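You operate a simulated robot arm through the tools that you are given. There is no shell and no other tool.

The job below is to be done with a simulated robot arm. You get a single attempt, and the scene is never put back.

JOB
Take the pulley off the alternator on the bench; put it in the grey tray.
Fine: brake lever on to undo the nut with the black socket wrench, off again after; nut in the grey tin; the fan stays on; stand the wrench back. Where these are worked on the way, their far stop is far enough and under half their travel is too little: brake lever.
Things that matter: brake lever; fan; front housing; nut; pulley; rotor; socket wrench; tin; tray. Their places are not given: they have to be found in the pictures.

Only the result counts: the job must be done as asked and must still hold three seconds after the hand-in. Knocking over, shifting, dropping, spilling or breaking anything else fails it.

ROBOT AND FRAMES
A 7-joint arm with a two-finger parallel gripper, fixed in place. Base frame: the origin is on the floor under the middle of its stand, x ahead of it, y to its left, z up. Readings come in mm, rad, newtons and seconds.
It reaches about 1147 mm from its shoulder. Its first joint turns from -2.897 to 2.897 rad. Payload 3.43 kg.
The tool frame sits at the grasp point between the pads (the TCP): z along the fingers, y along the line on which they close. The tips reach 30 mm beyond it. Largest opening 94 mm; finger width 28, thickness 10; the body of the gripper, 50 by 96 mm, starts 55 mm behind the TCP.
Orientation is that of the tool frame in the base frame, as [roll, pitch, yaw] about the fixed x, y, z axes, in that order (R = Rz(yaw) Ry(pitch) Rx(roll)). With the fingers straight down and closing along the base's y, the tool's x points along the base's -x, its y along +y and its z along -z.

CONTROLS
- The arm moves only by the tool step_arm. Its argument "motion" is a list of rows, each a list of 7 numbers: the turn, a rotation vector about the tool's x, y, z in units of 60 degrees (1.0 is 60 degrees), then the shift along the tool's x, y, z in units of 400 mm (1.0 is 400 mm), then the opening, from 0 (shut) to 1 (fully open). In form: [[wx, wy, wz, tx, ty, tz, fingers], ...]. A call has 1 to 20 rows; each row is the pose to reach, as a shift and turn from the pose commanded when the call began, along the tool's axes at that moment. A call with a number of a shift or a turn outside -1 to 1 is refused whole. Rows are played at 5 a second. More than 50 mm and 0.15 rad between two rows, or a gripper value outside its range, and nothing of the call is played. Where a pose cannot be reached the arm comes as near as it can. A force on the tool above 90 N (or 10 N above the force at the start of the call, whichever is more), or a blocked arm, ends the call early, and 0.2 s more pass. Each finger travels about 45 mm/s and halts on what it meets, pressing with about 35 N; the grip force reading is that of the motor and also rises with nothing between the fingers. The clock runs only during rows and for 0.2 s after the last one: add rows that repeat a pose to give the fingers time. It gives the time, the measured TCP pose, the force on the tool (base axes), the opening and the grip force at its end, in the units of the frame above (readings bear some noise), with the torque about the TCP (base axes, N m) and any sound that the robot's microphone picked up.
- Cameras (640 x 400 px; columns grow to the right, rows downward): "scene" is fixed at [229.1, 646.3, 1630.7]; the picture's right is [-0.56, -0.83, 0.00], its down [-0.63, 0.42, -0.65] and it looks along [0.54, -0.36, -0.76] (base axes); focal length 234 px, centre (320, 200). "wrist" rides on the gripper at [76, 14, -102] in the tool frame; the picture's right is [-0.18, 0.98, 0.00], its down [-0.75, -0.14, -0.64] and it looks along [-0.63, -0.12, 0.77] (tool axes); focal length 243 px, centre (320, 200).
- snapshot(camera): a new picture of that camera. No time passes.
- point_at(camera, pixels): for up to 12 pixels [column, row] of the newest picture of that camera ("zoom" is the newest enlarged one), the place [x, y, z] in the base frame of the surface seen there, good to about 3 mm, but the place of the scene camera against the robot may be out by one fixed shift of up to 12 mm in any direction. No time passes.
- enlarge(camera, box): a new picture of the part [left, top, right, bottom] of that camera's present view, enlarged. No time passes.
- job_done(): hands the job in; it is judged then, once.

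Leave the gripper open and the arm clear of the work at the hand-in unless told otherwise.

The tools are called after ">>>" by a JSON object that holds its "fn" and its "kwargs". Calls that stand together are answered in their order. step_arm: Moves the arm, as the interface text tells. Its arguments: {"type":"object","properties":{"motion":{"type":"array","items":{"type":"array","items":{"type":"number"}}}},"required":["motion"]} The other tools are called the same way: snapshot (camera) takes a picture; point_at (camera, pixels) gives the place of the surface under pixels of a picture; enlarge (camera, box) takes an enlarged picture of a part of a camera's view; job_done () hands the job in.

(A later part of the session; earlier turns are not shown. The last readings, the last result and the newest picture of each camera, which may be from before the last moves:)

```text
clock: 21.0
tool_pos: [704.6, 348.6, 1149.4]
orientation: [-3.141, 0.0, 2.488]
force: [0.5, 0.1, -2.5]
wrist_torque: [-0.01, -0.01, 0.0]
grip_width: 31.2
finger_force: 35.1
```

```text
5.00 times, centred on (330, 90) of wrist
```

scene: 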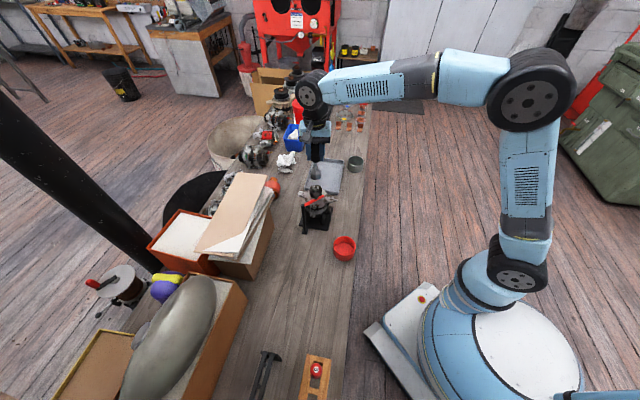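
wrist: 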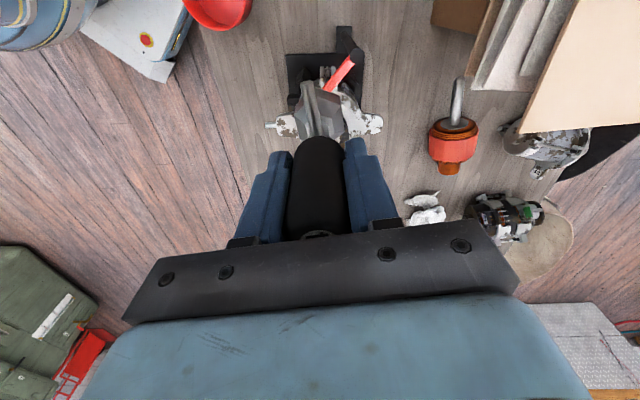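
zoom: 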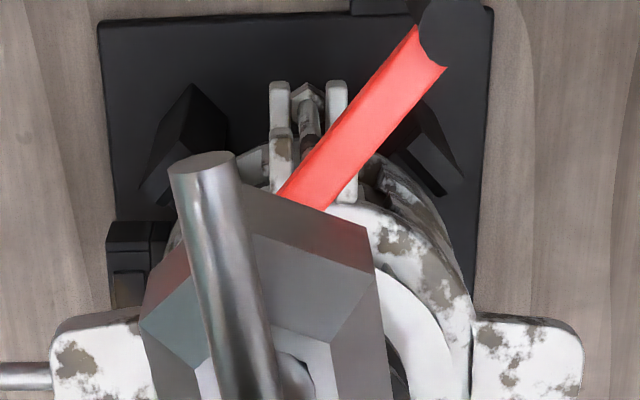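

That moved the nut behind the wrench; the other direction is needed. I go 104 mm along the tool's -x so the nut shows above the wrench in the picture.

>>> {"fn": "step_arm", "kwargs": {"motion": [[0, 0, 0, -0.09, 0, 0, 0], [0, 0, 0, -0.18, 0, 0, 0], [0, 0, 0, -0.26, 0, 0, 0], [0, 0, 0, -0.26, 0, 0, 0], [0, 0, 0, -0.26, 0, 0, 0]]}}

>>> {"fn": "snapshot", "kwargs": {"camera": "wrist"}}

>>> {"fn": "enlarge", "kwargs": {"camera": "wrist", "box": [295, 20, 355, 70]}}

```text
clock: 22.2
tool_pos: [789.6, 286.9, 1149.1]
orientation: [3.141, 0.001, 2.487]
force: [0.6, -0.3, -3.2]
wrist_torque: [-0.02, 0.02, 0.0]
grip_width: 31.1
finger_force: 35.3
```

```text
taken
```

wrist: 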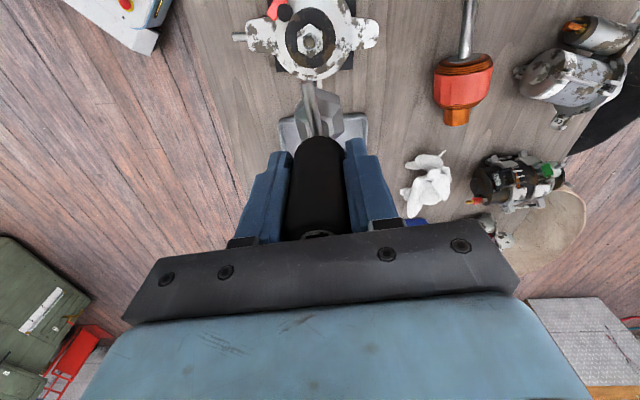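

```text
8.00 times, centred on (325, 45) of wrist
```

zoom: 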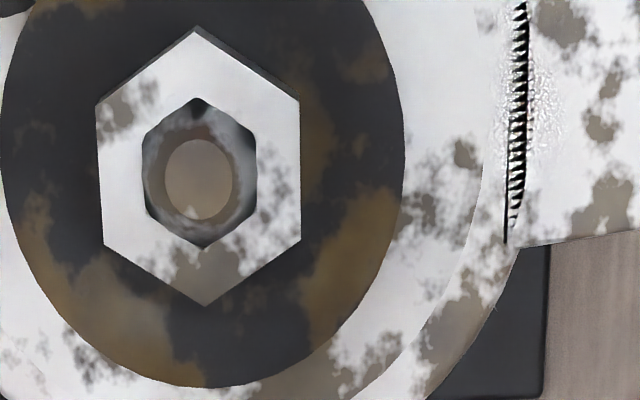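

Now the whole nut shows clearly. I read its six corners and centre.

>>> {"fn": "point_at", "kwargs": {"camera": "zoom", "pixels": [[197, 32], [295, 100], [297, 237], [205, 300], [108, 242], [101, 107], [199, 180], [200, 60], [280, 170], [120, 170], [20, 180], [380, 180]]}}

```text
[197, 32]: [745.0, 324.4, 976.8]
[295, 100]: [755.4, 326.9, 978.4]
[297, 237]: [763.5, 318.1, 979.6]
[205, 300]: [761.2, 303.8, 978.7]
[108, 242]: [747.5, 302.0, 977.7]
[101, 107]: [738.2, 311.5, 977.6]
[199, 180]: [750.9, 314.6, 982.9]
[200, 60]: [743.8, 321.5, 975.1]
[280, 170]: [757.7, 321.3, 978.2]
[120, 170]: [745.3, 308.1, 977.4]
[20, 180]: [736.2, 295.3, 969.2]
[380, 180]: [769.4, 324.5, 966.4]
```

The six corners give the nut centre as about (752,314) with corners at 12° (mod 60); the socket's corners are about 1° behind the tool's x. So I turn the tool to yaw 133° and bring the socket directly over the nut, just above it (TCP z≈1103).

>>> {"fn": "step_arm", "kwargs": {"motion": [[0, 0, 0.08, 0.06, -0.0025, 0, 0], [0, 0, 0.158, 0.1135, -0.0049, 0, 0], [0, 0, 0.158, 0.1135, -0.0049, 0.05, 0], [0, 0, 0.158, 0.1135, -0.0049, 0.1, 0], [0, 0, 0.158, 0.1135, -0.0049, 0.115, 0], [0, 0, 0.158, 0.1135, -0.0049, 0.115, 0]]}}

>>> {"fn": "snapshot", "kwargs": {"camera": "wrist"}}

>>> {"fn": "enlarge", "kwargs": {"camera": "scene", "box": [300, 160, 340, 205]}}

>>> {"fn": "enlarge", "kwargs": {"camera": "wrist", "box": [270, 50, 370, 140]}}

```text
clock: 23.6
tool_pos: [749.9, 311.1, 1102.7]
orientation: [-3.141, 0.0, 2.323]
force: [-0.1, -0.5, -1.8]
wrist_torque: [0.01, 0.01, 0.0]
grip_width: 31.2
finger_force: 34.9
```

```text
taken
```

wrist: 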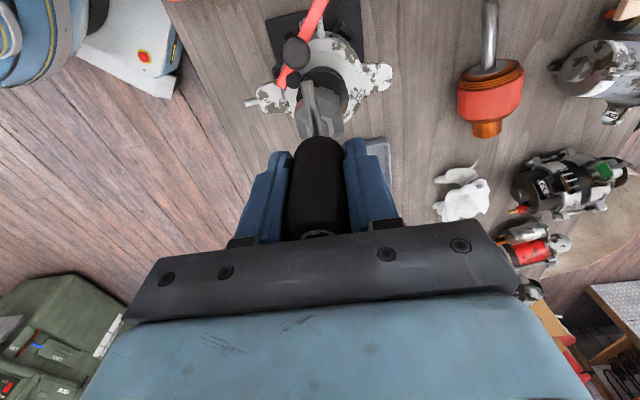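

```text
8.89 times, centred on (320, 182) of scene
```

zoom: 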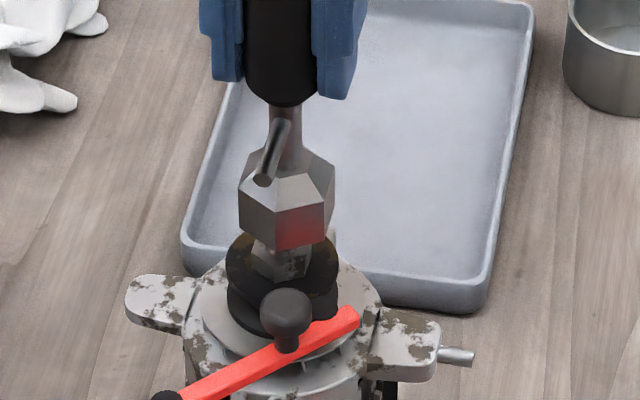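

```text
4.44 times, centred on (320, 95) of wrist
```

zoom: 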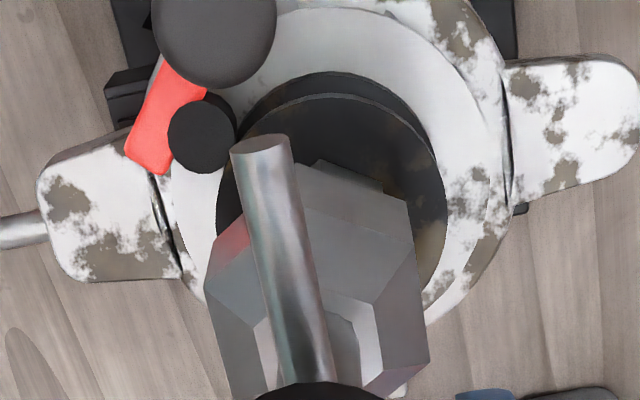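

The measured TCP is (749.9,311.1), and in the scene zoom the socket looks about 3 mm to the right of the nut. I zoom closer to measure that.

>>> {"fn": "enlarge", "kwargs": {"camera": "scene", "box": [306, 172, 330, 197]}}

>>> {"fn": "enlarge", "kwargs": {"camera": "wrist", "box": [290, 70, 350, 130]}}

```text
16.00 times, centred on (318, 184) of scene
```

zoom: 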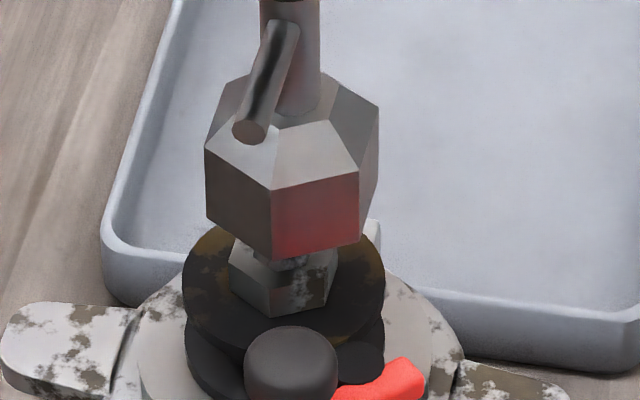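

```text
6.67 times, centred on (320, 100) of wrist
```

zoom: 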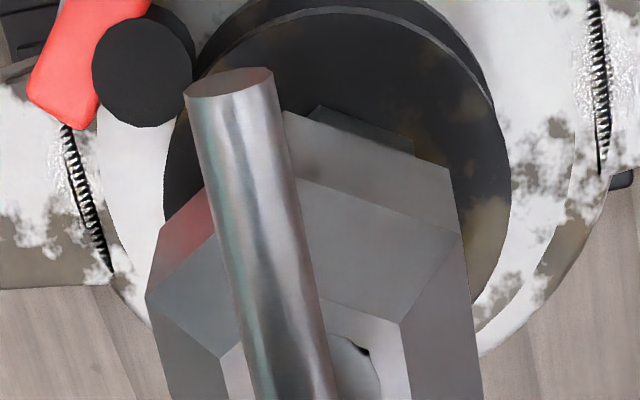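

The socket and nut are nearly parallel (about 1.5° off) and the socket sits about 3 mm off along the tool's y. I apply both small corrections and look again.

>>> {"fn": "step_arm", "kwargs": {"motion": [[0, 0, 0.025, 0.0005, 0.0076, 0, 0], [0, 0, 0.025, 0.0005, 0.0076, 0, 0], [0, 0, 0.025, 0.0005, 0.0076, 0, 0]]}}

>>> {"fn": "snapshot", "kwargs": {"camera": "wrist"}}

>>> {"fn": "enlarge", "kwargs": {"camera": "wrist", "box": [290, 70, 350, 130]}}

>>> {"fn": "enlarge", "kwargs": {"camera": "scene", "box": [306, 172, 330, 197]}}

```text
clock: 24.4
tool_pos: [752.8, 312.7, 1104.5]
orientation: [3.14, 0.001, 2.294]
force: [-0.3, 1.0, -3.6]
wrist_torque: [-0.03, -0.02, -0.01]
grip_width: 31.4
finger_force: 35.0
```

```text
taken
```

wrist: 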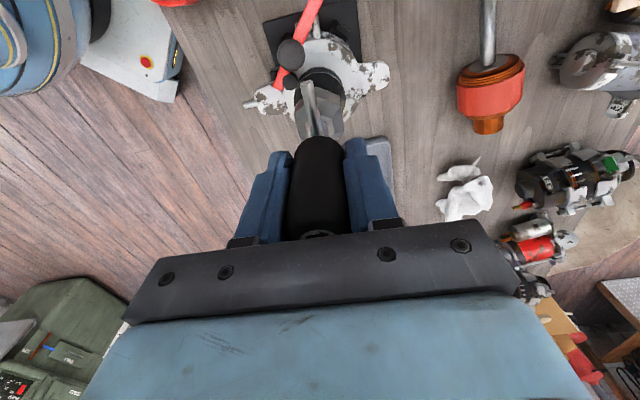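

```text
6.67 times, centred on (320, 100) of wrist
```

zoom: 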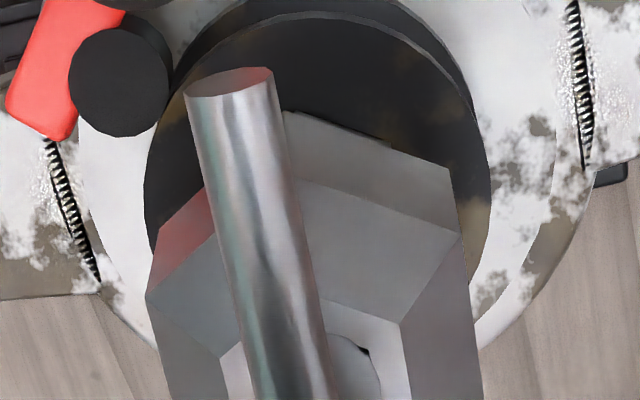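

```text
16.00 times, centred on (318, 184) of scene
```

zoom: 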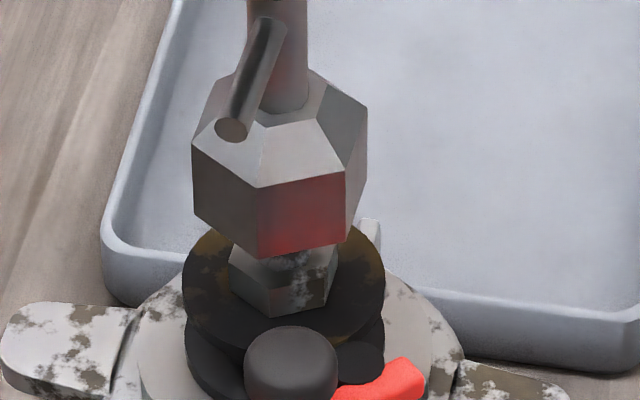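

The socket's span in the scene zoom is now centred on the nut's axis (279.5 against 280.7 expected), and the wrist view agrees. I lower it in small steps, first 13 mm to near the nut's top, watching the force.

>>> {"fn": "step_arm", "kwargs": {"motion": [[0, 0, 0, 0, 0, 0.015, 0], [0, 0, 0, 0, 0, 0.03, 0], [0, 0, 0, 0, 0, 0.034, 0], [0, 0, 0, 0, 0, 0.034, 0]]}}

>>> {"fn": "enlarge", "kwargs": {"camera": "scene", "box": [306, 172, 330, 197]}}

```text
clock: 25.4
tool_pos: [753.8, 313.3, 1090.7]
orientation: [-3.142, 0.0, 2.295]
force: [1.1, -0.1, -2.1]
wrist_torque: [0.0, 0.0, -0.01]
grip_width: 31.6
finger_force: 35.0
```

```text
16.00 times, centred on (318, 184) of scene
```

zoom: 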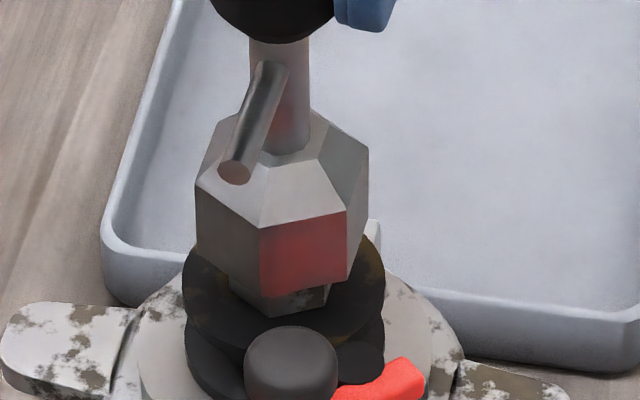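

No contact yet and the socket is still centred. I lower another 5 mm slowly.

>>> {"fn": "step_arm", "kwargs": {"motion": [[0, 0, 0, 0, 0, 0.005, 0], [0, 0, 0, 0, 0, 0.009, 0], [0, 0, 0, 0, 0, 0.013, 0], [0, 0, 0, 0, 0, 0.013, 0]]}}

```text
clock: 26.4
tool_pos: [751.9, 313.6, 1085.3]
orientation: [-3.14, 0.0, 2.295]
force: [0.2, -0.3, -2.1]
wrist_torque: [-0.03, -0.02, 0.01]
grip_width: 31.4
finger_force: 34.9
```

Still no force at z=1085. Another 4 mm.

>>> {"fn": "step_arm", "kwargs": {"motion": [[0, 0, 0, 0, 0, 0.004, 0], [0, 0, 0, 0, 0, 0.007, 0], [0, 0, 0, 0, 0, 0.01, 0], [0, 0, 0, 0, 0, 0.01, 0]]}}

>>> {"fn": "enlarge", "kwargs": {"camera": "scene", "box": [306, 172, 330, 197]}}

```text
clock: 27.4
tool_pos: [752.3, 313.3, 1080.1]
orientation: [-3.141, 0.0, 2.296]
force: [-0.3, 0.1, -2.6]
wrist_torque: [0.0, 0.0, 0.0]
grip_width: 31.4
finger_force: 34.7
```

```text
16.00 times, centred on (318, 184) of scene
```

zoom: 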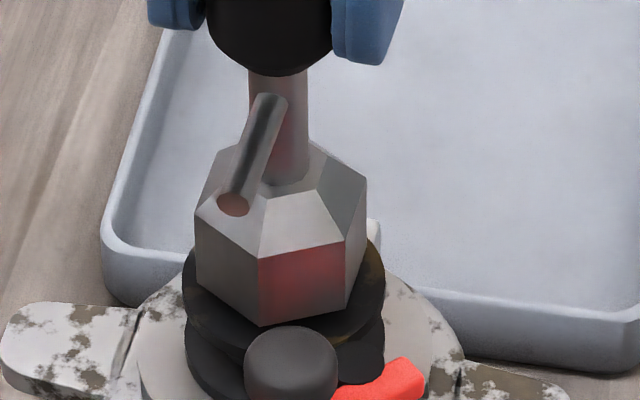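

The socket has slid over the nut without force, so it's engaged. I lower 2 mm more to get full engagement.

>>> {"fn": "step_arm", "kwargs": {"motion": [[0, 0, 0, 0, 0, 0.003, 0], [0, 0, 0, 0, 0, 0.006, 0], [0, 0, 0, 0, 0, 0.006, 0]]}}

```text
clock: 28.2
tool_pos: [753.9, 313.3, 1078.7]
orientation: [3.14, 0.0, 2.294]
force: [-0.6, -0.8, -2.1]
wrist_torque: [0.0, 0.02, -0.01]
grip_width: 31.3
finger_force: 35.1
```

No contact force. Now I turn counter-clockwise (seen from above) by 24° and watch the torque.

>>> {"fn": "step_arm", "kwargs": {"motion": [[0, 0, -0.05, 0, 0, 0, 0], [0, 0, -0.1, 0, 0, 0, 0], [0, 0, -0.15, 0, 0, 0, 0], [0, 0, -0.2, 0, 0, 0, 0], [0, 0, -0.25, 0, 0, 0, 0], [0, 0, -0.3, 0, 0, 0, 0], [0, 0, -0.35, 0, 0, 0, 0], [0, 0, -0.4, 0, 0, 0, 0], [0, 0, -0.4, 0, 0, 0, 0]]}}

>>> {"fn": "snapshot", "kwargs": {"camera": "wrist"}}

>>> {"fn": "enlarge", "kwargs": {"camera": "scene", "box": [300, 160, 340, 205]}}

```text
clock: 30.2
tool_pos: [753.6, 313.9, 1078.4]
orientation: [3.14, 0.001, 2.714]
force: [0.1, 0.1, -3.2]
wrist_torque: [0.0, -0.01, -0.01]
grip_width: 31.9
finger_force: 35.1
```

```text
taken
```

wrist: 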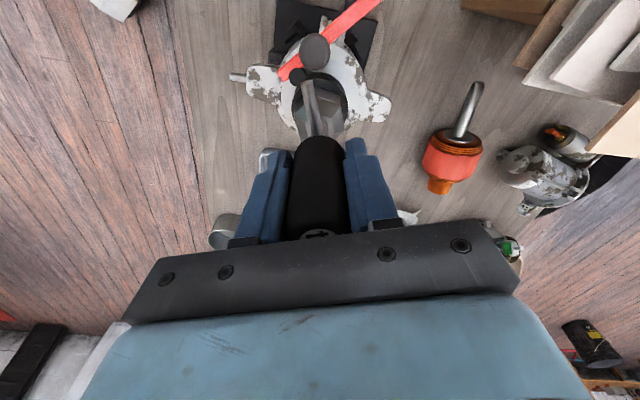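

```text
8.89 times, centred on (320, 182) of scene
```

zoom: 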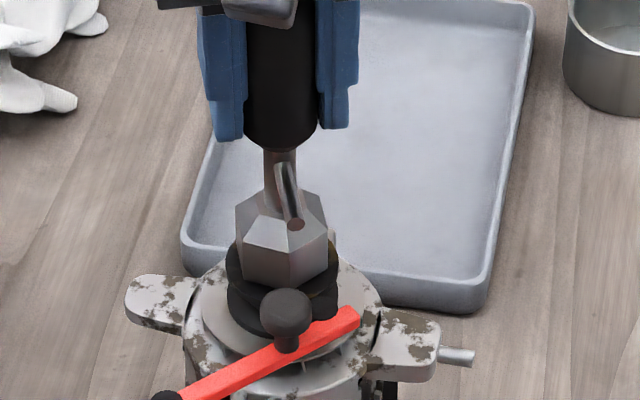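

The tool has turned 24° with no lasting torque. I keep turning another 56° to carry on undoing the nut.

>>> {"fn": "step_arm", "kwargs": {"motion": [[0, 0, -0.08, 0, 0, 0, 0], [0, 0, -0.16, 0, 0, 0, 0], [0, 0, -0.24, 0, 0, 0, 0], [0, 0, -0.32, 0, 0, 0, 0], [0, 0, -0.4, 0, 0, 0, 0], [0, 0, -0.48, 0, 0, 0, 0], [0, 0, -0.56, 0, 0, 0, 0], [0, 0, -0.64, 0, 0, 0, 0], [0, 0, -0.72, 0, 0, 0, 0], [0, 0, -0.8, 0, 0, 0, 0], [0, 0, -0.88, 0, 0, 0, 0], [0, 0, -0.94, 0, 0, 0, 0]]}}

>>> {"fn": "snapshot", "kwargs": {"camera": "wrist"}}

>>> {"fn": "enlarge", "kwargs": {"camera": "scene", "box": [300, 160, 340, 205]}}

```text
clock: 32.8
tool_pos: [751.7, 311.7, 1078.1]
orientation: [3.141, -0.001, -2.583]
force: [-0.2, 0.0, -1.9]
wrist_torque: [-0.03, 0.0, 0.01]
grip_width: 31.4
finger_force: 35.2
```

```text
taken
```

wrist: 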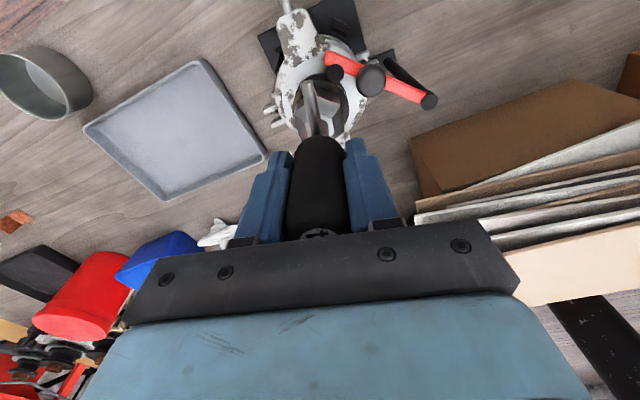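

```text
8.89 times, centred on (320, 182) of scene
```

zoom: 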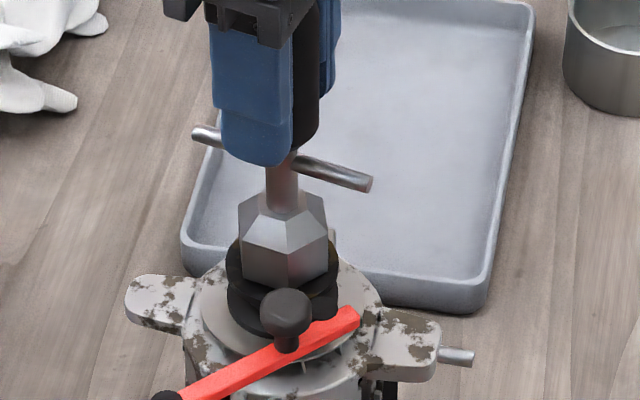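

Turned about 80° so far. I continue another 56° the same way.

>>> {"fn": "step_arm", "kwargs": {"motion": [[0, 0, -0.08, 0, 0, 0, 0], [0, 0, -0.16, 0, 0, 0, 0], [0, 0, -0.24, 0, 0, 0, 0], [0, 0, -0.32, 0, 0, 0, 0], [0, 0, -0.4, 0, 0, 0, 0], [0, 0, -0.48, 0, 0, 0, 0], [0, 0, -0.56, 0, 0, 0, 0], [0, 0, -0.64, 0, 0, 0, 0], [0, 0, -0.72, 0, 0, 0, 0], [0, 0, -0.8, 0, 0, 0, 0], [0, 0, -0.88, 0, 0, 0, 0], [0, 0, -0.96, 0, 0, 0, 0], [0, 0, -0.96, 0, 0, 0, 0]]}}

>>> {"fn": "snapshot", "kwargs": {"camera": "wrist"}}

>>> {"fn": "enlarge", "kwargs": {"camera": "scene", "box": [300, 160, 340, 205]}}

```text
clock: 35.6
tool_pos: [752.9, 313.6, 1080.1]
orientation: [3.141, 0.001, -1.577]
force: [-0.4, -0.3, -2.7]
wrist_torque: [0.0, -0.04, 0.03]
grip_width: 31.4
finger_force: 34.7
```

```text
taken
```

wrist: 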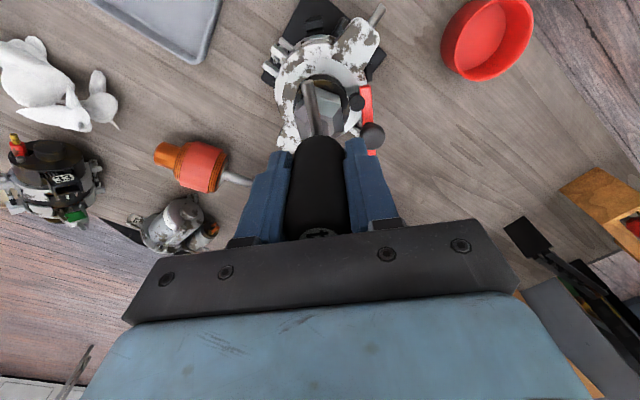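

```text
8.89 times, centred on (320, 182) of scene
```

zoom: 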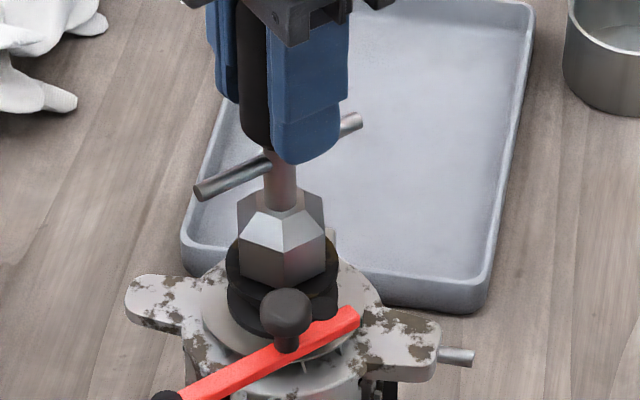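

Yaw is now -1.577, about 138° turned in all. I continue another 56° and check that the arm still follows.

>>> {"fn": "step_arm", "kwargs": {"motion": [[0, 0, -0.08, 0, 0, 0, 0], [0, 0, -0.16, 0, 0, 0, 0], [0, 0, -0.24, 0, 0, 0, 0], [0, 0, -0.32, 0, 0, 0, 0], [0, 0, -0.4, 0, 0, 0, 0], [0, 0, -0.48, 0, 0, 0, 0], [0, 0, -0.56, 0, 0, 0, 0], [0, 0, -0.64, 0, 0, 0, 0], [0, 0, -0.72, 0, 0, 0, 0], [0, 0, -0.8, 0, 0, 0, 0], [0, 0, -0.88, 0, 0, 0, 0], [0, 0, -0.96, 0, 0, 0, 0], [0, 0, -0.96, 0, 0, 0, 0]]}}

>>> {"fn": "enlarge", "kwargs": {"camera": "scene", "box": [300, 160, 340, 205]}}

```text
clock: 38.4
tool_pos: [753.6, 313.2, 1079.3]
orientation: [3.141, 0.0, -0.573]
force: [0.6, 0.4, -1.9]
wrist_torque: [0.0, -0.02, 0.0]
grip_width: 31.6
finger_force: 35.3
```

```text
8.89 times, centred on (320, 182) of scene
```

zoom: 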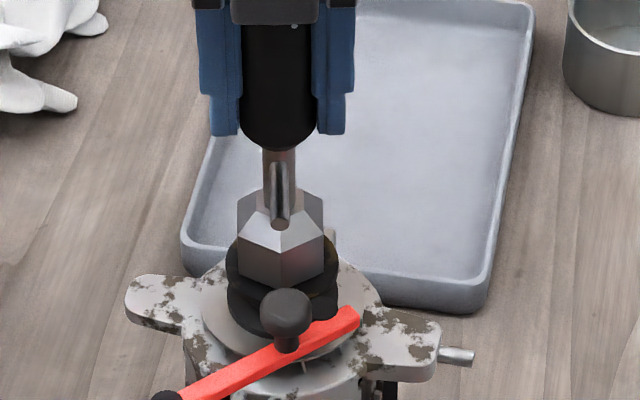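

Turned about 196° so far. I lift the wrench straight up 45 mm to see whether the nut has turned or comes along.

>>> {"fn": "step_arm", "kwargs": {"motion": [[0, 0, 0, 0, 0, -0.015, 0], [0, 0, 0, 0, 0, -0.04, 0], [0, 0, 0, 0, 0, -0.08, 0], [0, 0, 0, 0, 0, -0.115, 0], [0, 0, 0, 0, 0, -0.115, 0]]}}

>>> {"fn": "snapshot", "kwargs": {"camera": "wrist"}}

>>> {"fn": "enlarge", "kwargs": {"camera": "scene", "box": [306, 172, 330, 197]}}

```text
clock: 39.6
tool_pos: [753.6, 313.9, 1124.7]
orientation: [3.141, 0.001, -0.575]
force: [0.1, 0.8, -2.3]
wrist_torque: [0.01, 0.01, 0.01]
grip_width: 31.3
finger_force: 35.2
```

```text
taken
```

wrist: 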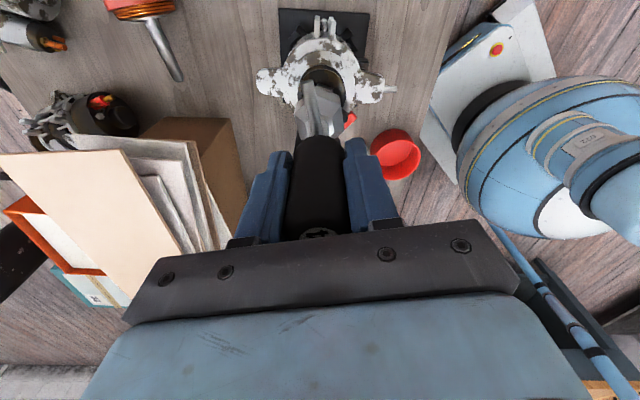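

```text
16.00 times, centred on (318, 184) of scene
```

zoom: 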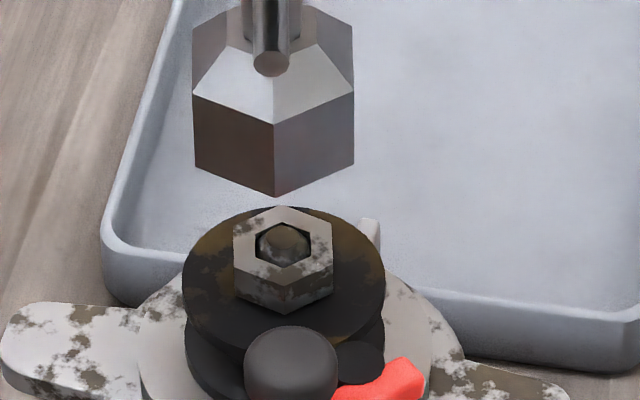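

The nut did turn: its front corner moved from column 268 to 285, matching the 196°. It's still on the thread, so I check its height before the next turn.

>>> {"fn": "point_at", "kwargs": {"camera": "zoom", "pixels": [[245, 245], [320, 235], [283, 285], [285, 240], [250, 280], [285, 310], [220, 300], [345, 290]]}}

>>> {"fn": "enlarge", "kwargs": {"camera": "wrist", "box": [290, 40, 360, 110]}}

```text
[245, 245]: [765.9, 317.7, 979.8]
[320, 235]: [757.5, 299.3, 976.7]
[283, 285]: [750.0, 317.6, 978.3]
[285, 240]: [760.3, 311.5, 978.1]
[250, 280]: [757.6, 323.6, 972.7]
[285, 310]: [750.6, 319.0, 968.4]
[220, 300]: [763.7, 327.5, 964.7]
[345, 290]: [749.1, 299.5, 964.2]
```

```text
5.71 times, centred on (325, 75) of wrist
```

zoom: 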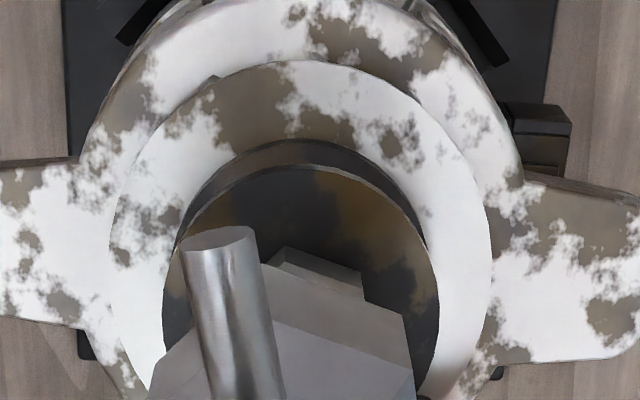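

The nut's top is at about 977-980, so still on the thread. I turn the tool back clockwise by 240° while lifted, in steps of 60° so the hexagons stay matched, then engage again.

>>> {"fn": "step_arm", "kwargs": {"motion": [[0, 0, 0.125, 0, 0, 0, 0], [0, 0, 0.25, 0, 0, 0, 0], [0, 0, 0.375, 0, 0, 0, 0], [0, 0, 0.5, 0, 0, 0, 0], [0, 0, 0.625, 0, 0, 0, 0], [0, 0, 0.75, 0, 0, 0, 0], [0, 0, 0.875, 0, 0, 0, 0], [0, 0, 1.0, 0, 0, 0, 0]]}}

>>> {"fn": "step_arm", "kwargs": {"motion": [[0, 0, 0.125, 0, 0, 0, 0], [0, 0, 0.25, 0, 0, 0, 0], [0, 0, 0.375, 0, 0, 0, 0], [0, 0, 0.5, 0, 0, 0, 0], [0, 0, 0.625, 0, 0, 0, 0], [0, 0, 0.75, 0, 0, 0, 0], [0, 0, 0.875, 0, 0, 0, 0], [0, 0, 1.0, 0, 0, 0, 0]]}}

>>> {"fn": "step_arm", "kwargs": {"motion": [[0, 0, 0.125, 0, 0, 0, 0], [0, 0, 0.25, 0, 0, 0, 0], [0, 0, 0.375, 0, 0, 0, 0], [0, 0, 0.5, 0, 0, 0, 0], [0, 0, 0.625, 0, 0, 0, 0], [0, 0, 0.75, 0, 0, 0, 0], [0, 0, 0.875, 0, 0, 0, 0], [0, 0, 1.0, 0, 0, 0, 0]]}}

>>> {"fn": "step_arm", "kwargs": {"motion": [[0, 0, 0.125, 0, 0, 0, 0], [0, 0, 0.25, 0, 0, 0, 0], [0, 0, 0.375, 0, 0, 0, 0], [0, 0, 0.5, 0, 0, 0, 0], [0, 0, 0.625, 0, 0, 0, 0], [0, 0, 0.75, 0, 0, 0, 0], [0, 0, 0.875, 0, 0, 0, 0], [0, 0, 1.0, 0, 0, 0, 0], [0, 0, 1.0, 0, 0, 0, 0]]}}

>>> {"fn": "enlarge", "kwargs": {"camera": "scene", "box": [306, 172, 330, 197]}}

>>> {"fn": "snapshot", "kwargs": {"camera": "wrist"}}

```text
clock: 41.4
tool_pos: [753.5, 313.6, 1125.4]
orientation: [3.139, 0.001, -1.623]
force: [-0.3, -0.6, -3.7]
wrist_torque: [0.03, 0.03, 0.02]
grip_width: 31.4
finger_force: 34.7
```

```text
clock: 43.2
tool_pos: [752.6, 314.0, 1125.9]
orientation: [3.141, -0.001, -2.671]
force: [-0.9, -0.8, -3.1]
wrist_torque: [-0.01, 0.0, 0.0]
grip_width: 31.7
finger_force: 34.8
```

```text
clock: 45.0
tool_pos: [752.4, 312.9, 1123.7]
orientation: [3.141, 0.0, 2.565]
force: [0.6, 0.1, -2.5]
wrist_torque: [0.01, 0.0, 0.0]
grip_width: 31.5
finger_force: 34.3
```

```text
clock: 47.0
tool_pos: [752.7, 313.9, 1126.3]
orientation: [3.141, 0.001, 1.519]
force: [-0.3, -0.5, -3.1]
wrist_torque: [-0.01, 0.01, 0.04]
grip_width: 31.7
finger_force: 34.7
```

```text
16.00 times, centred on (318, 184) of scene
```

zoom: 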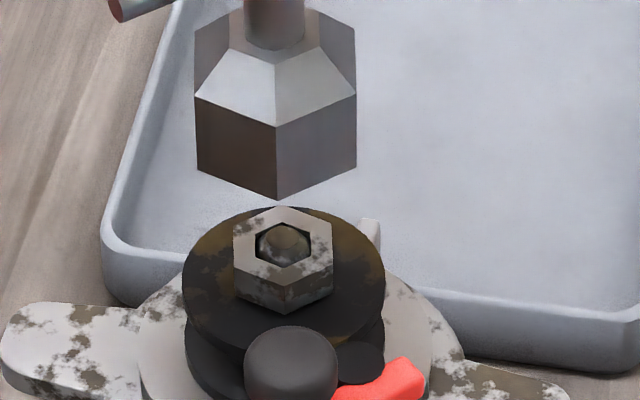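

```text
taken
```

wrist: 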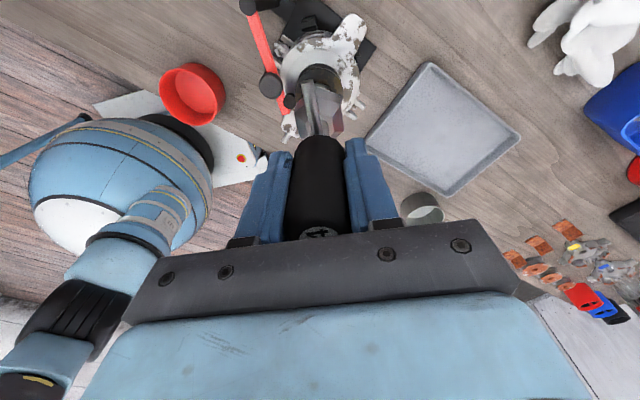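

All four turns worked; the socket and nut hexagons match (front corners at columns 276 and 285, each centred on its own body). A tiny sideways correction, then I lower the socket back onto the nut.

>>> {"fn": "step_arm", "kwargs": {"motion": [[0, 0, 0, -0.002, -0.0012, 0.03, 0], [0, 0, 0, -0.002, -0.0012, 0.06, 0], [0, 0, 0, -0.002, -0.0012, 0.07, 0], [0, 0, 0, -0.002, -0.0012, 0.078, 0], [0, 0, 0, -0.002, -0.0012, 0.085, 0], [0, 0, 0, -0.002, -0.0012, 0.091, 0], [0, 0, 0, -0.002, -0.0012, 0.091, 0]]}}

>>> {"fn": "enlarge", "kwargs": {"camera": "scene", "box": [306, 172, 330, 197]}}

```text
clock: 48.6
tool_pos: [752.9, 311.6, 1087.6]
orientation: [-3.14, 0.0, 1.52]
force: [-0.6, 0.1, -2.8]
wrist_torque: [-0.02, 0.0, 0.04]
grip_width: 31.5
finger_force: 34.9
```

```text
16.00 times, centred on (318, 184) of scene
```

zoom: 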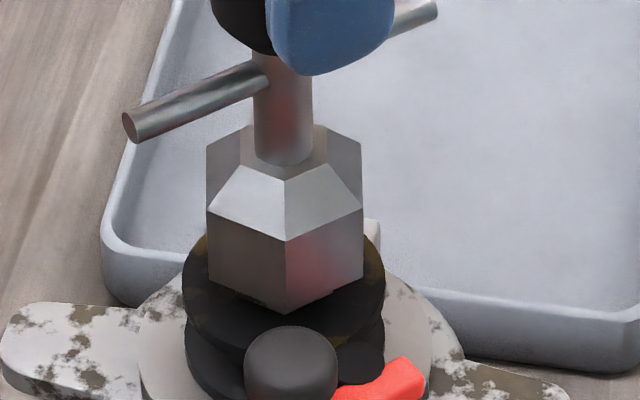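

Still no force at z=1088 and it's centred. I lower the last 8 mm slowly.

>>> {"fn": "step_arm", "kwargs": {"motion": [[0, 0, 0, 0, 0, 0.005, 0], [0, 0, 0, 0, 0, 0.01, 0], [0, 0, 0, 0, 0, 0.015, 0], [0, 0, 0, 0, 0, 0.02, 0], [0, 0, 0, 0, 0, 0.02, 0]]}}

```text
clock: 49.8
tool_pos: [752.4, 312.1, 1080.1]
orientation: [-3.141, 0.002, 1.521]
force: [0.2, 0.7, -2.1]
wrist_torque: [0.02, -0.01, -0.02]
grip_width: 31.3
finger_force: 35.3
```

Engaged without force. Now I turn counter-clockwise again, 60° at a time.

>>> {"fn": "step_arm", "kwargs": {"motion": [[0, 0, -0.1, 0, 0, 0, 0], [0, 0, -0.2, 0, 0, 0, 0], [0, 0, -0.3, 0, 0, 0, 0], [0, 0, -0.4, 0, 0, 0, 0], [0, 0, -0.5, 0, 0, 0, 0], [0, 0, -0.6, 0, 0, 0, 0], [0, 0, -0.7, 0, 0, 0, 0], [0, 0, -0.8, 0, 0, 0, 0], [0, 0, -0.9, 0, 0, 0, 0], [0, 0, -1.0, 0, 0, 0, 0]]}}

>>> {"fn": "step_arm", "kwargs": {"motion": [[0, 0, -0.1, 0, 0, 0, 0], [0, 0, -0.2, 0, 0, 0, 0], [0, 0, -0.3, 0, 0, 0, 0], [0, 0, -0.4, 0, 0, 0, 0], [0, 0, -0.5, 0, 0, 0, 0], [0, 0, -0.6, 0, 0, 0, 0], [0, 0, -0.7, 0, 0, 0, 0], [0, 0, -0.8, 0, 0, 0, 0], [0, 0, -0.9, 0, 0, 0, 0], [0, 0, -1.0, 0, 0, 0, 0]]}}

>>> {"fn": "step_arm", "kwargs": {"motion": [[0, 0, -0.1, 0, 0, 0, 0], [0, 0, -0.2, 0, 0, 0, 0], [0, 0, -0.3, 0, 0, 0, 0], [0, 0, -0.4, 0, 0, 0, 0], [0, 0, -0.5, 0, 0, 0, 0], [0, 0, -0.6, 0, 0, 0, 0], [0, 0, -0.7, 0, 0, 0, 0], [0, 0, -0.8, 0, 0, 0, 0], [0, 0, -0.9, 0, 0, 0, 0], [0, 0, -1.0, 0, 0, 0, 0]]}}

>>> {"fn": "step_arm", "kwargs": {"motion": [[0, 0, -0.1, 0, 0, 0, 0], [0, 0, -0.2, 0, 0, 0, 0], [0, 0, -0.3, 0, 0, 0, 0], [0, 0, -0.4, 0, 0, 0, 0], [0, 0, -0.5, 0, 0, 0, 0], [0, 0, -0.6, 0, 0, 0, 0], [0, 0, -0.7, 0, 0, 0, 0], [0, 0, -0.8, 0, 0, 0, 0], [0, 0, -0.9, 0, 0, 0, 0], [0, 0, -1.0, 0, 0, 0, 0], [0, 0, -1.0, 0, 0, 0, 0]]}}

>>> {"fn": "enlarge", "kwargs": {"camera": "scene", "box": [300, 160, 340, 205]}}

```text
clock: 52.0
tool_pos: [752.5, 311.5, 1080.8]
orientation: [3.141, -0.001, 2.568]
force: [-0.1, -0.4, -3.0]
wrist_torque: [0.01, -0.03, -0.02]
grip_width: 31.6
finger_force: 34.7
```

```text
clock: 54.2
tool_pos: [753.3, 311.6, 1079.9]
orientation: [3.141, -0.001, -2.666]
force: [1.0, 1.2, -2.4]
wrist_torque: [0.02, -0.01, 0.02]
grip_width: 31.6
finger_force: 34.7
```

```text
clock: 56.4
tool_pos: [751.9, 311.9, 1080.4]
orientation: [-3.141, 0.0, -1.618]
force: [1.0, 0.9, -2.7]
wrist_torque: [0.02, 0.02, -0.02]
grip_width: 31.8
finger_force: 35.4
```

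```text
clock: 58.8
tool_pos: [751.8, 312.7, 1079.6]
orientation: [3.141, 0.0, -0.573]
force: [-0.3, -0.4, -2.8]
wrist_torque: [0.0, 0.01, 0.01]
grip_width: 31.6
finger_force: 35.3
```

```text
8.89 times, centred on (320, 182) of scene
```

zoom: 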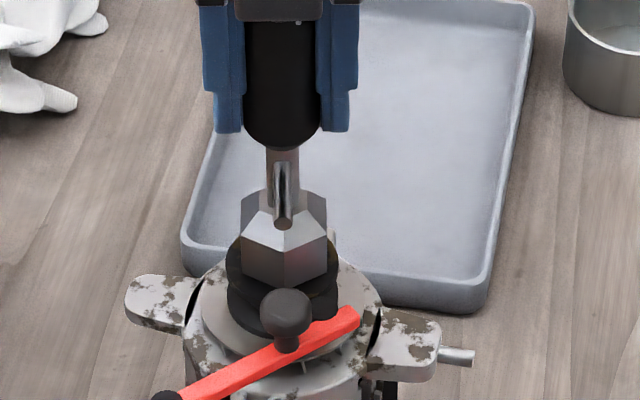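

About 436° turned in total. I lift the wrench again to see what the nut does.

>>> {"fn": "step_arm", "kwargs": {"motion": [[0, 0, 0, 0, 0, -0.015, 0], [0, 0, 0, 0, 0, -0.04, 0], [0, 0, 0, 0, 0, -0.08, 0], [0, 0, 0, 0, 0, -0.115, 0], [0, 0, 0, 0, 0, -0.115, 0]]}}

>>> {"fn": "snapshot", "kwargs": {"camera": "wrist"}}

>>> {"fn": "enlarge", "kwargs": {"camera": "scene", "box": [306, 172, 330, 197]}}

```text
clock: 60.0
tool_pos: [753.5, 312.0, 1128.1]
orientation: [3.141, 0.002, -0.575]
force: [-0.4, 0.1, -2.1]
wrist_torque: [-0.02, 0.04, -0.01]
grip_width: 31.6
finger_force: 34.9
```

```text
taken
```

wrist: 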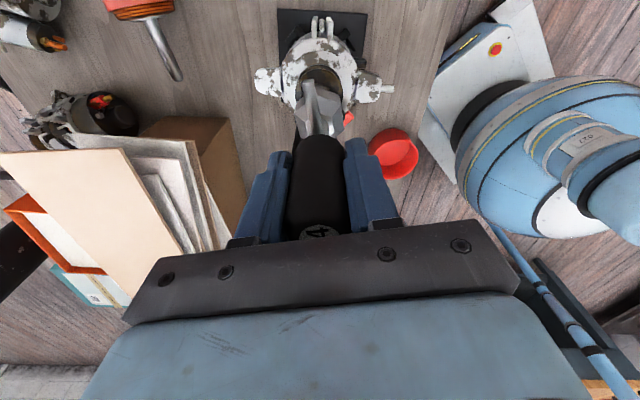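

```text
16.00 times, centred on (318, 184) of scene
```

zoom: 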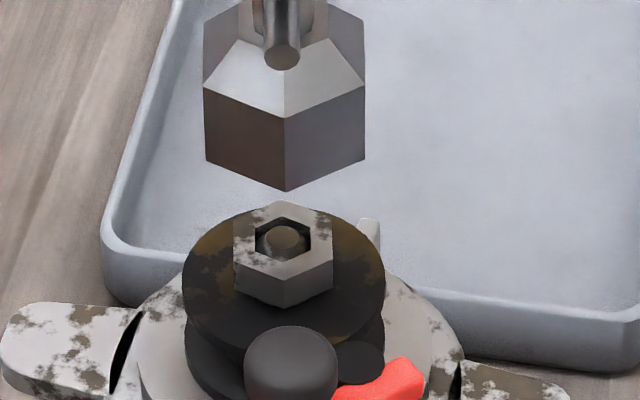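

The nut has risen by some 2 mm. I also notice dark crescents by the housing lugs at (125,345) and (460,380) that looked thinner before, so I check those closely.

>>> {"fn": "enlarge", "kwargs": {"camera": "wrist", "box": [240, 10, 400, 150]}}

>>> {"fn": "enlarge", "kwargs": {"camera": "scene", "box": [295, 170, 345, 235]}}

```text
2.86 times, centred on (320, 80) of wrist
```

zoom: 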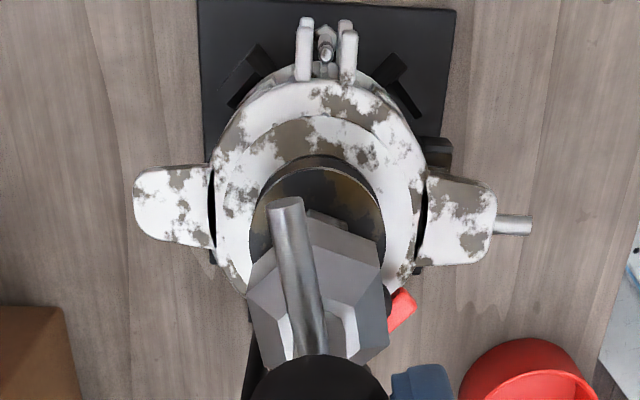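

```text
6.15 times, centred on (320, 202) of scene
```

zoom: 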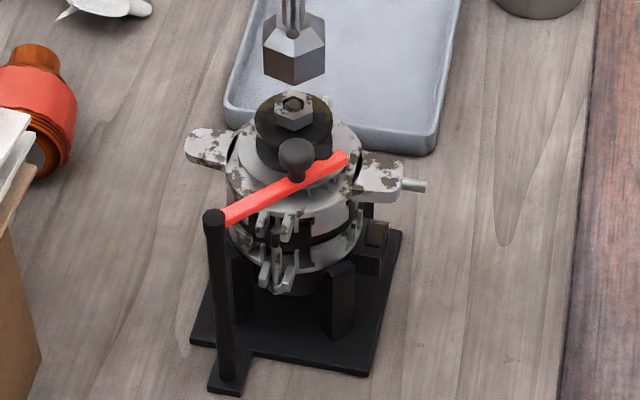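

The lugs and housing keep their places; the dark crescents look like overlapping surfaces in the picture rather than a shift. I measure the nut's height again.

>>> {"fn": "enlarge", "kwargs": {"camera": "scene", "box": [306, 172, 330, 197]}}

>>> {"fn": "point_at", "kwargs": {"camera": "zoom", "pixels": [[245, 240], [320, 230], [283, 279], [285, 236], [250, 275], [285, 303], [220, 300], [345, 290], [260, 215], [312, 215], [100, 340], [125, 345]]}}

```text
16.00 times, centred on (318, 184) of scene
```

zoom: 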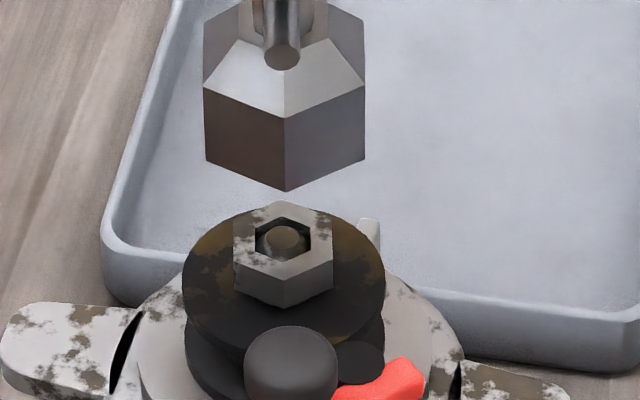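

```text
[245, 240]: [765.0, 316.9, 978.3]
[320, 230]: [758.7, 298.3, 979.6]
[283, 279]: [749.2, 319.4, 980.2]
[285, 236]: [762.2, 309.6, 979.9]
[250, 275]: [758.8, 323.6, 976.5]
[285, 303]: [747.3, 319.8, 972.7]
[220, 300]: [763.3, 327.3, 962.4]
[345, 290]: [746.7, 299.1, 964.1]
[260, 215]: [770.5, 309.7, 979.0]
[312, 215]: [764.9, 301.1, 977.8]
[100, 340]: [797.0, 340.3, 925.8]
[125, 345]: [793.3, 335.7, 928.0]
```

The nut has risen only about 2 mm in 1.2 turns, so more turning is needed. I repeat the round: back clockwise 4×60° while lifted, then check alignment before lowering.

>>> {"fn": "step_arm", "kwargs": {"motion": [[0, 0, 0.14, 0, 0, 0, 0], [0, 0, 0.28, 0, 0, 0, 0], [0, 0, 0.42, 0, 0, 0, 0], [0, 0, 0.56, 0, 0, 0, 0], [0, 0, 0.7, 0, 0, 0, 0], [0, 0, 0.84, 0, 0, 0, 0], [0, 0, 0.98, 0, 0, 0, 0], [0, 0, 1.0, 0, 0, 0, 0]]}}

>>> {"fn": "step_arm", "kwargs": {"motion": [[0, 0, 0.14, 0, 0, 0, 0], [0, 0, 0.28, 0, 0, 0, 0], [0, 0, 0.42, 0, 0, 0, 0], [0, 0, 0.56, 0, 0, 0, 0], [0, 0, 0.7, 0, 0, 0, 0], [0, 0, 0.84, 0, 0, 0, 0], [0, 0, 0.98, 0, 0, 0, 0], [0, 0, 1.0, 0, 0, 0, 0]]}}

>>> {"fn": "step_arm", "kwargs": {"motion": [[0, 0, 0.14, 0, 0, 0, 0], [0, 0, 0.28, 0, 0, 0, 0], [0, 0, 0.42, 0, 0, 0, 0], [0, 0, 0.56, 0, 0, 0, 0], [0, 0, 0.7, 0, 0, 0, 0], [0, 0, 0.84, 0, 0, 0, 0], [0, 0, 0.98, 0, 0, 0, 0], [0, 0, 1.0, 0, 0, 0, 0]]}}

>>> {"fn": "step_arm", "kwargs": {"motion": [[0, 0, 0.14, 0, 0, 0, 0], [0, 0, 0.28, 0, 0, 0, 0], [0, 0, 0.42, 0, 0, 0, 0], [0, 0, 0.56, 0, 0, 0, 0], [0, 0, 0.7, 0, 0, 0, 0], [0, 0, 0.84, 0, 0, 0, 0], [0, 0, 0.98, 0, 0, 0, 0], [0, 0, 1.0, 0, 0, 0, 0], [0, 0, 1.0, 0, 0, 0, 0]]}}

>>> {"fn": "enlarge", "kwargs": {"camera": "scene", "box": [306, 172, 330, 197]}}

```text
clock: 61.8
tool_pos: [750.2, 312.9, 1125.8]
orientation: [3.141, 0.0, -1.624]
force: [-0.5, 0.1, -1.8]
wrist_torque: [0.0, -0.01, -0.04]
grip_width: 31.5
finger_force: 35.2
```

```text
clock: 63.6
tool_pos: [751.1, 312.9, 1126.8]
orientation: [3.141, 0.0, -2.67]
force: [0.3, 0.0, -1.7]
wrist_torque: [-0.01, -0.02, 0.01]
grip_width: 31.4
finger_force: 35.1
```

```text
clock: 65.4
tool_pos: [751.2, 312.4, 1125.1]
orientation: [3.141, -0.002, 2.565]
force: [0.1, 0.1, -2.3]
wrist_torque: [0.04, 0.0, 0.01]
grip_width: 31.3
finger_force: 34.9
```

```text
clock: 67.4
tool_pos: [752.7, 311.7, 1126.7]
orientation: [3.141, 0.0, 1.52]
force: [-0.4, 0.2, -2.5]
wrist_torque: [0.04, 0.02, 0.05]
grip_width: 31.3
finger_force: 34.7
```

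```text
16.00 times, centred on (318, 184) of scene
```

zoom: 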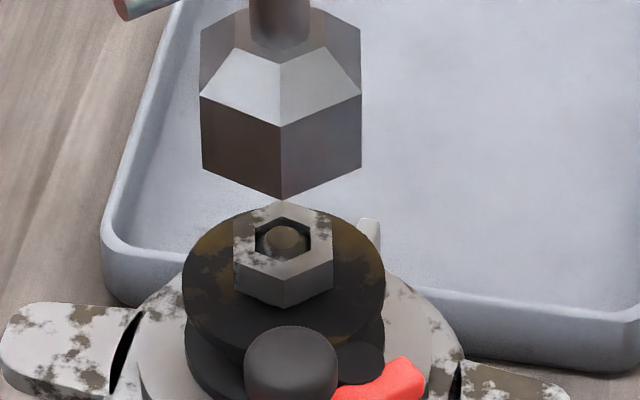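

Perfectly centred (280.5 against 280). I lower onto the nut and turn counter-clockwise 4×60° again, watching force at each call.

>>> {"fn": "step_arm", "kwargs": {"motion": [[0, 0, 0, 0, 0, 0.04, 0], [0, 0, 0, 0, 0, 0.075, 0], [0, 0, 0, 0, 0, 0.085, 0], [0, 0, 0, 0, 0, 0.093, 0], [0, 0, 0, 0, 0, 0.1, 0], [0, 0, 0, 0, 0, 0.106, 0], [0, 0, 0, 0, 0, 0.112, 0], [0, 0, 0, 0, 0, 0.112, 0]]}}

>>> {"fn": "enlarge", "kwargs": {"camera": "scene", "box": [306, 172, 330, 197]}}

```text
clock: 69.2
tool_pos: [751.3, 312.4, 1082.4]
orientation: [-3.14, -0.001, 1.519]
force: [-0.2, 0.0, -2.1]
wrist_torque: [0.03, -0.02, -0.02]
grip_width: 31.2
finger_force: 35.1
```

```text
16.00 times, centred on (318, 184) of scene
```

zoom: 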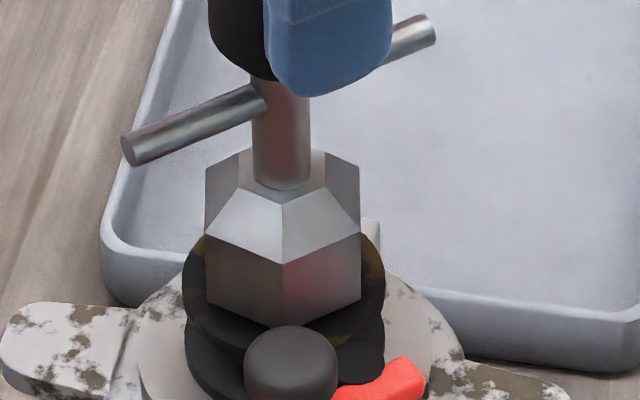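

The socket is on the nut with no force, and the dark crescents are gone again, so they were only a picture effect. I turn 4×60° counter-clockwise.

>>> {"fn": "step_arm", "kwargs": {"motion": [[0, 0, -0.12, 0, 0, 0, 0], [0, 0, -0.24, 0, 0, 0, 0], [0, 0, -0.36, 0, 0, 0, 0], [0, 0, -0.48, 0, 0, 0, 0], [0, 0, -0.6, 0, 0, 0, 0], [0, 0, -0.72, 0, 0, 0, 0], [0, 0, -0.84, 0, 0, 0, 0], [0, 0, -0.96, 0, 0, 0, 0], [0, 0, -1.0, 0, 0, 0, 0]]}}

>>> {"fn": "step_arm", "kwargs": {"motion": [[0, 0, -0.12, 0, 0, 0, 0], [0, 0, -0.24, 0, 0, 0, 0], [0, 0, -0.36, 0, 0, 0, 0], [0, 0, -0.48, 0, 0, 0, 0], [0, 0, -0.6, 0, 0, 0, 0], [0, 0, -0.72, 0, 0, 0, 0], [0, 0, -0.84, 0, 0, 0, 0], [0, 0, -0.96, 0, 0, 0, 0], [0, 0, -1.0, 0, 0, 0, 0]]}}

>>> {"fn": "step_arm", "kwargs": {"motion": [[0, 0, -0.12, 0, 0, 0, 0], [0, 0, -0.24, 0, 0, 0, 0], [0, 0, -0.36, 0, 0, 0, 0], [0, 0, -0.48, 0, 0, 0, 0], [0, 0, -0.6, 0, 0, 0, 0], [0, 0, -0.72, 0, 0, 0, 0], [0, 0, -0.84, 0, 0, 0, 0], [0, 0, -0.96, 0, 0, 0, 0], [0, 0, -1.0, 0, 0, 0, 0]]}}

>>> {"fn": "step_arm", "kwargs": {"motion": [[0, 0, -0.12, 0, 0, 0, 0], [0, 0, -0.24, 0, 0, 0, 0], [0, 0, -0.36, 0, 0, 0, 0], [0, 0, -0.48, 0, 0, 0, 0], [0, 0, -0.6, 0, 0, 0, 0], [0, 0, -0.72, 0, 0, 0, 0], [0, 0, -0.84, 0, 0, 0, 0], [0, 0, -0.96, 0, 0, 0, 0], [0, 0, -1.0, 0, 0, 0, 0]]}}

>>> {"fn": "step_arm", "kwargs": {"motion": [[0, 0, 0, 0, 0, -0.015, 0], [0, 0, 0, 0, 0, -0.04, 0], [0, 0, 0, 0, 0, -0.08, 0], [0, 0, 0, 0, 0, -0.112, 0], [0, 0, 0, 0, 0, -0.112, 0]]}}

>>> {"fn": "enlarge", "kwargs": {"camera": "scene", "box": [306, 172, 330, 197]}}

```text
clock: 71.2
tool_pos: [752.1, 312.5, 1082.0]
orientation: [-3.141, 0.001, 2.569]
force: [-0.1, 0.6, -2.0]
wrist_torque: [-0.01, -0.03, -0.02]
grip_width: 31.4
finger_force: 35.0
```

```text
clock: 73.2
tool_pos: [752.4, 313.5, 1082.2]
orientation: [-3.141, 0.001, -2.668]
force: [0.3, 0.6, -2.8]
wrist_torque: [0.01, 0.03, 0.0]
grip_width: 31.7
finger_force: 34.8
```

```text
clock: 75.2
tool_pos: [751.1, 312.6, 1081.8]
orientation: [3.14, 0.002, -1.62]
force: [-0.4, 0.1, -2.4]
wrist_torque: [0.02, -0.02, -0.02]
grip_width: 31.3
finger_force: 35.3
```

```text
clock: 77.2
tool_pos: [752.1, 312.5, 1081.6]
orientation: [-3.14, -0.002, -0.571]
force: [0.0, 0.1, -2.8]
wrist_torque: [0.01, 0.0, -0.01]
grip_width: 31.3
finger_force: 35.0
```

```text
clock: 78.4
tool_pos: [753.1, 312.3, 1127.5]
orientation: [3.138, -0.001, -0.573]
force: [-0.2, 0.7, -1.8]
wrist_torque: [0.02, -0.01, 0.0]
grip_width: 31.4
finger_force: 34.8
```

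```text
16.00 times, centred on (318, 184) of scene
```

zoom: 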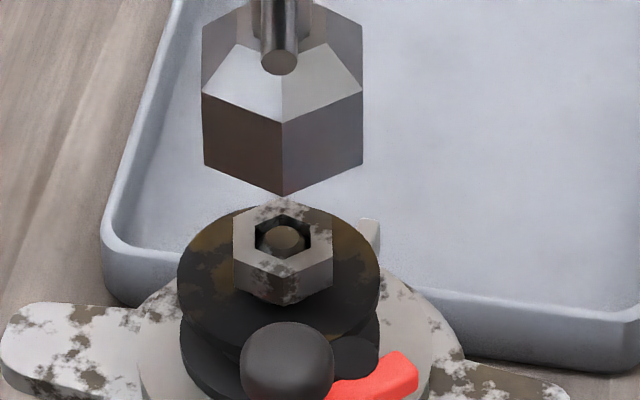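

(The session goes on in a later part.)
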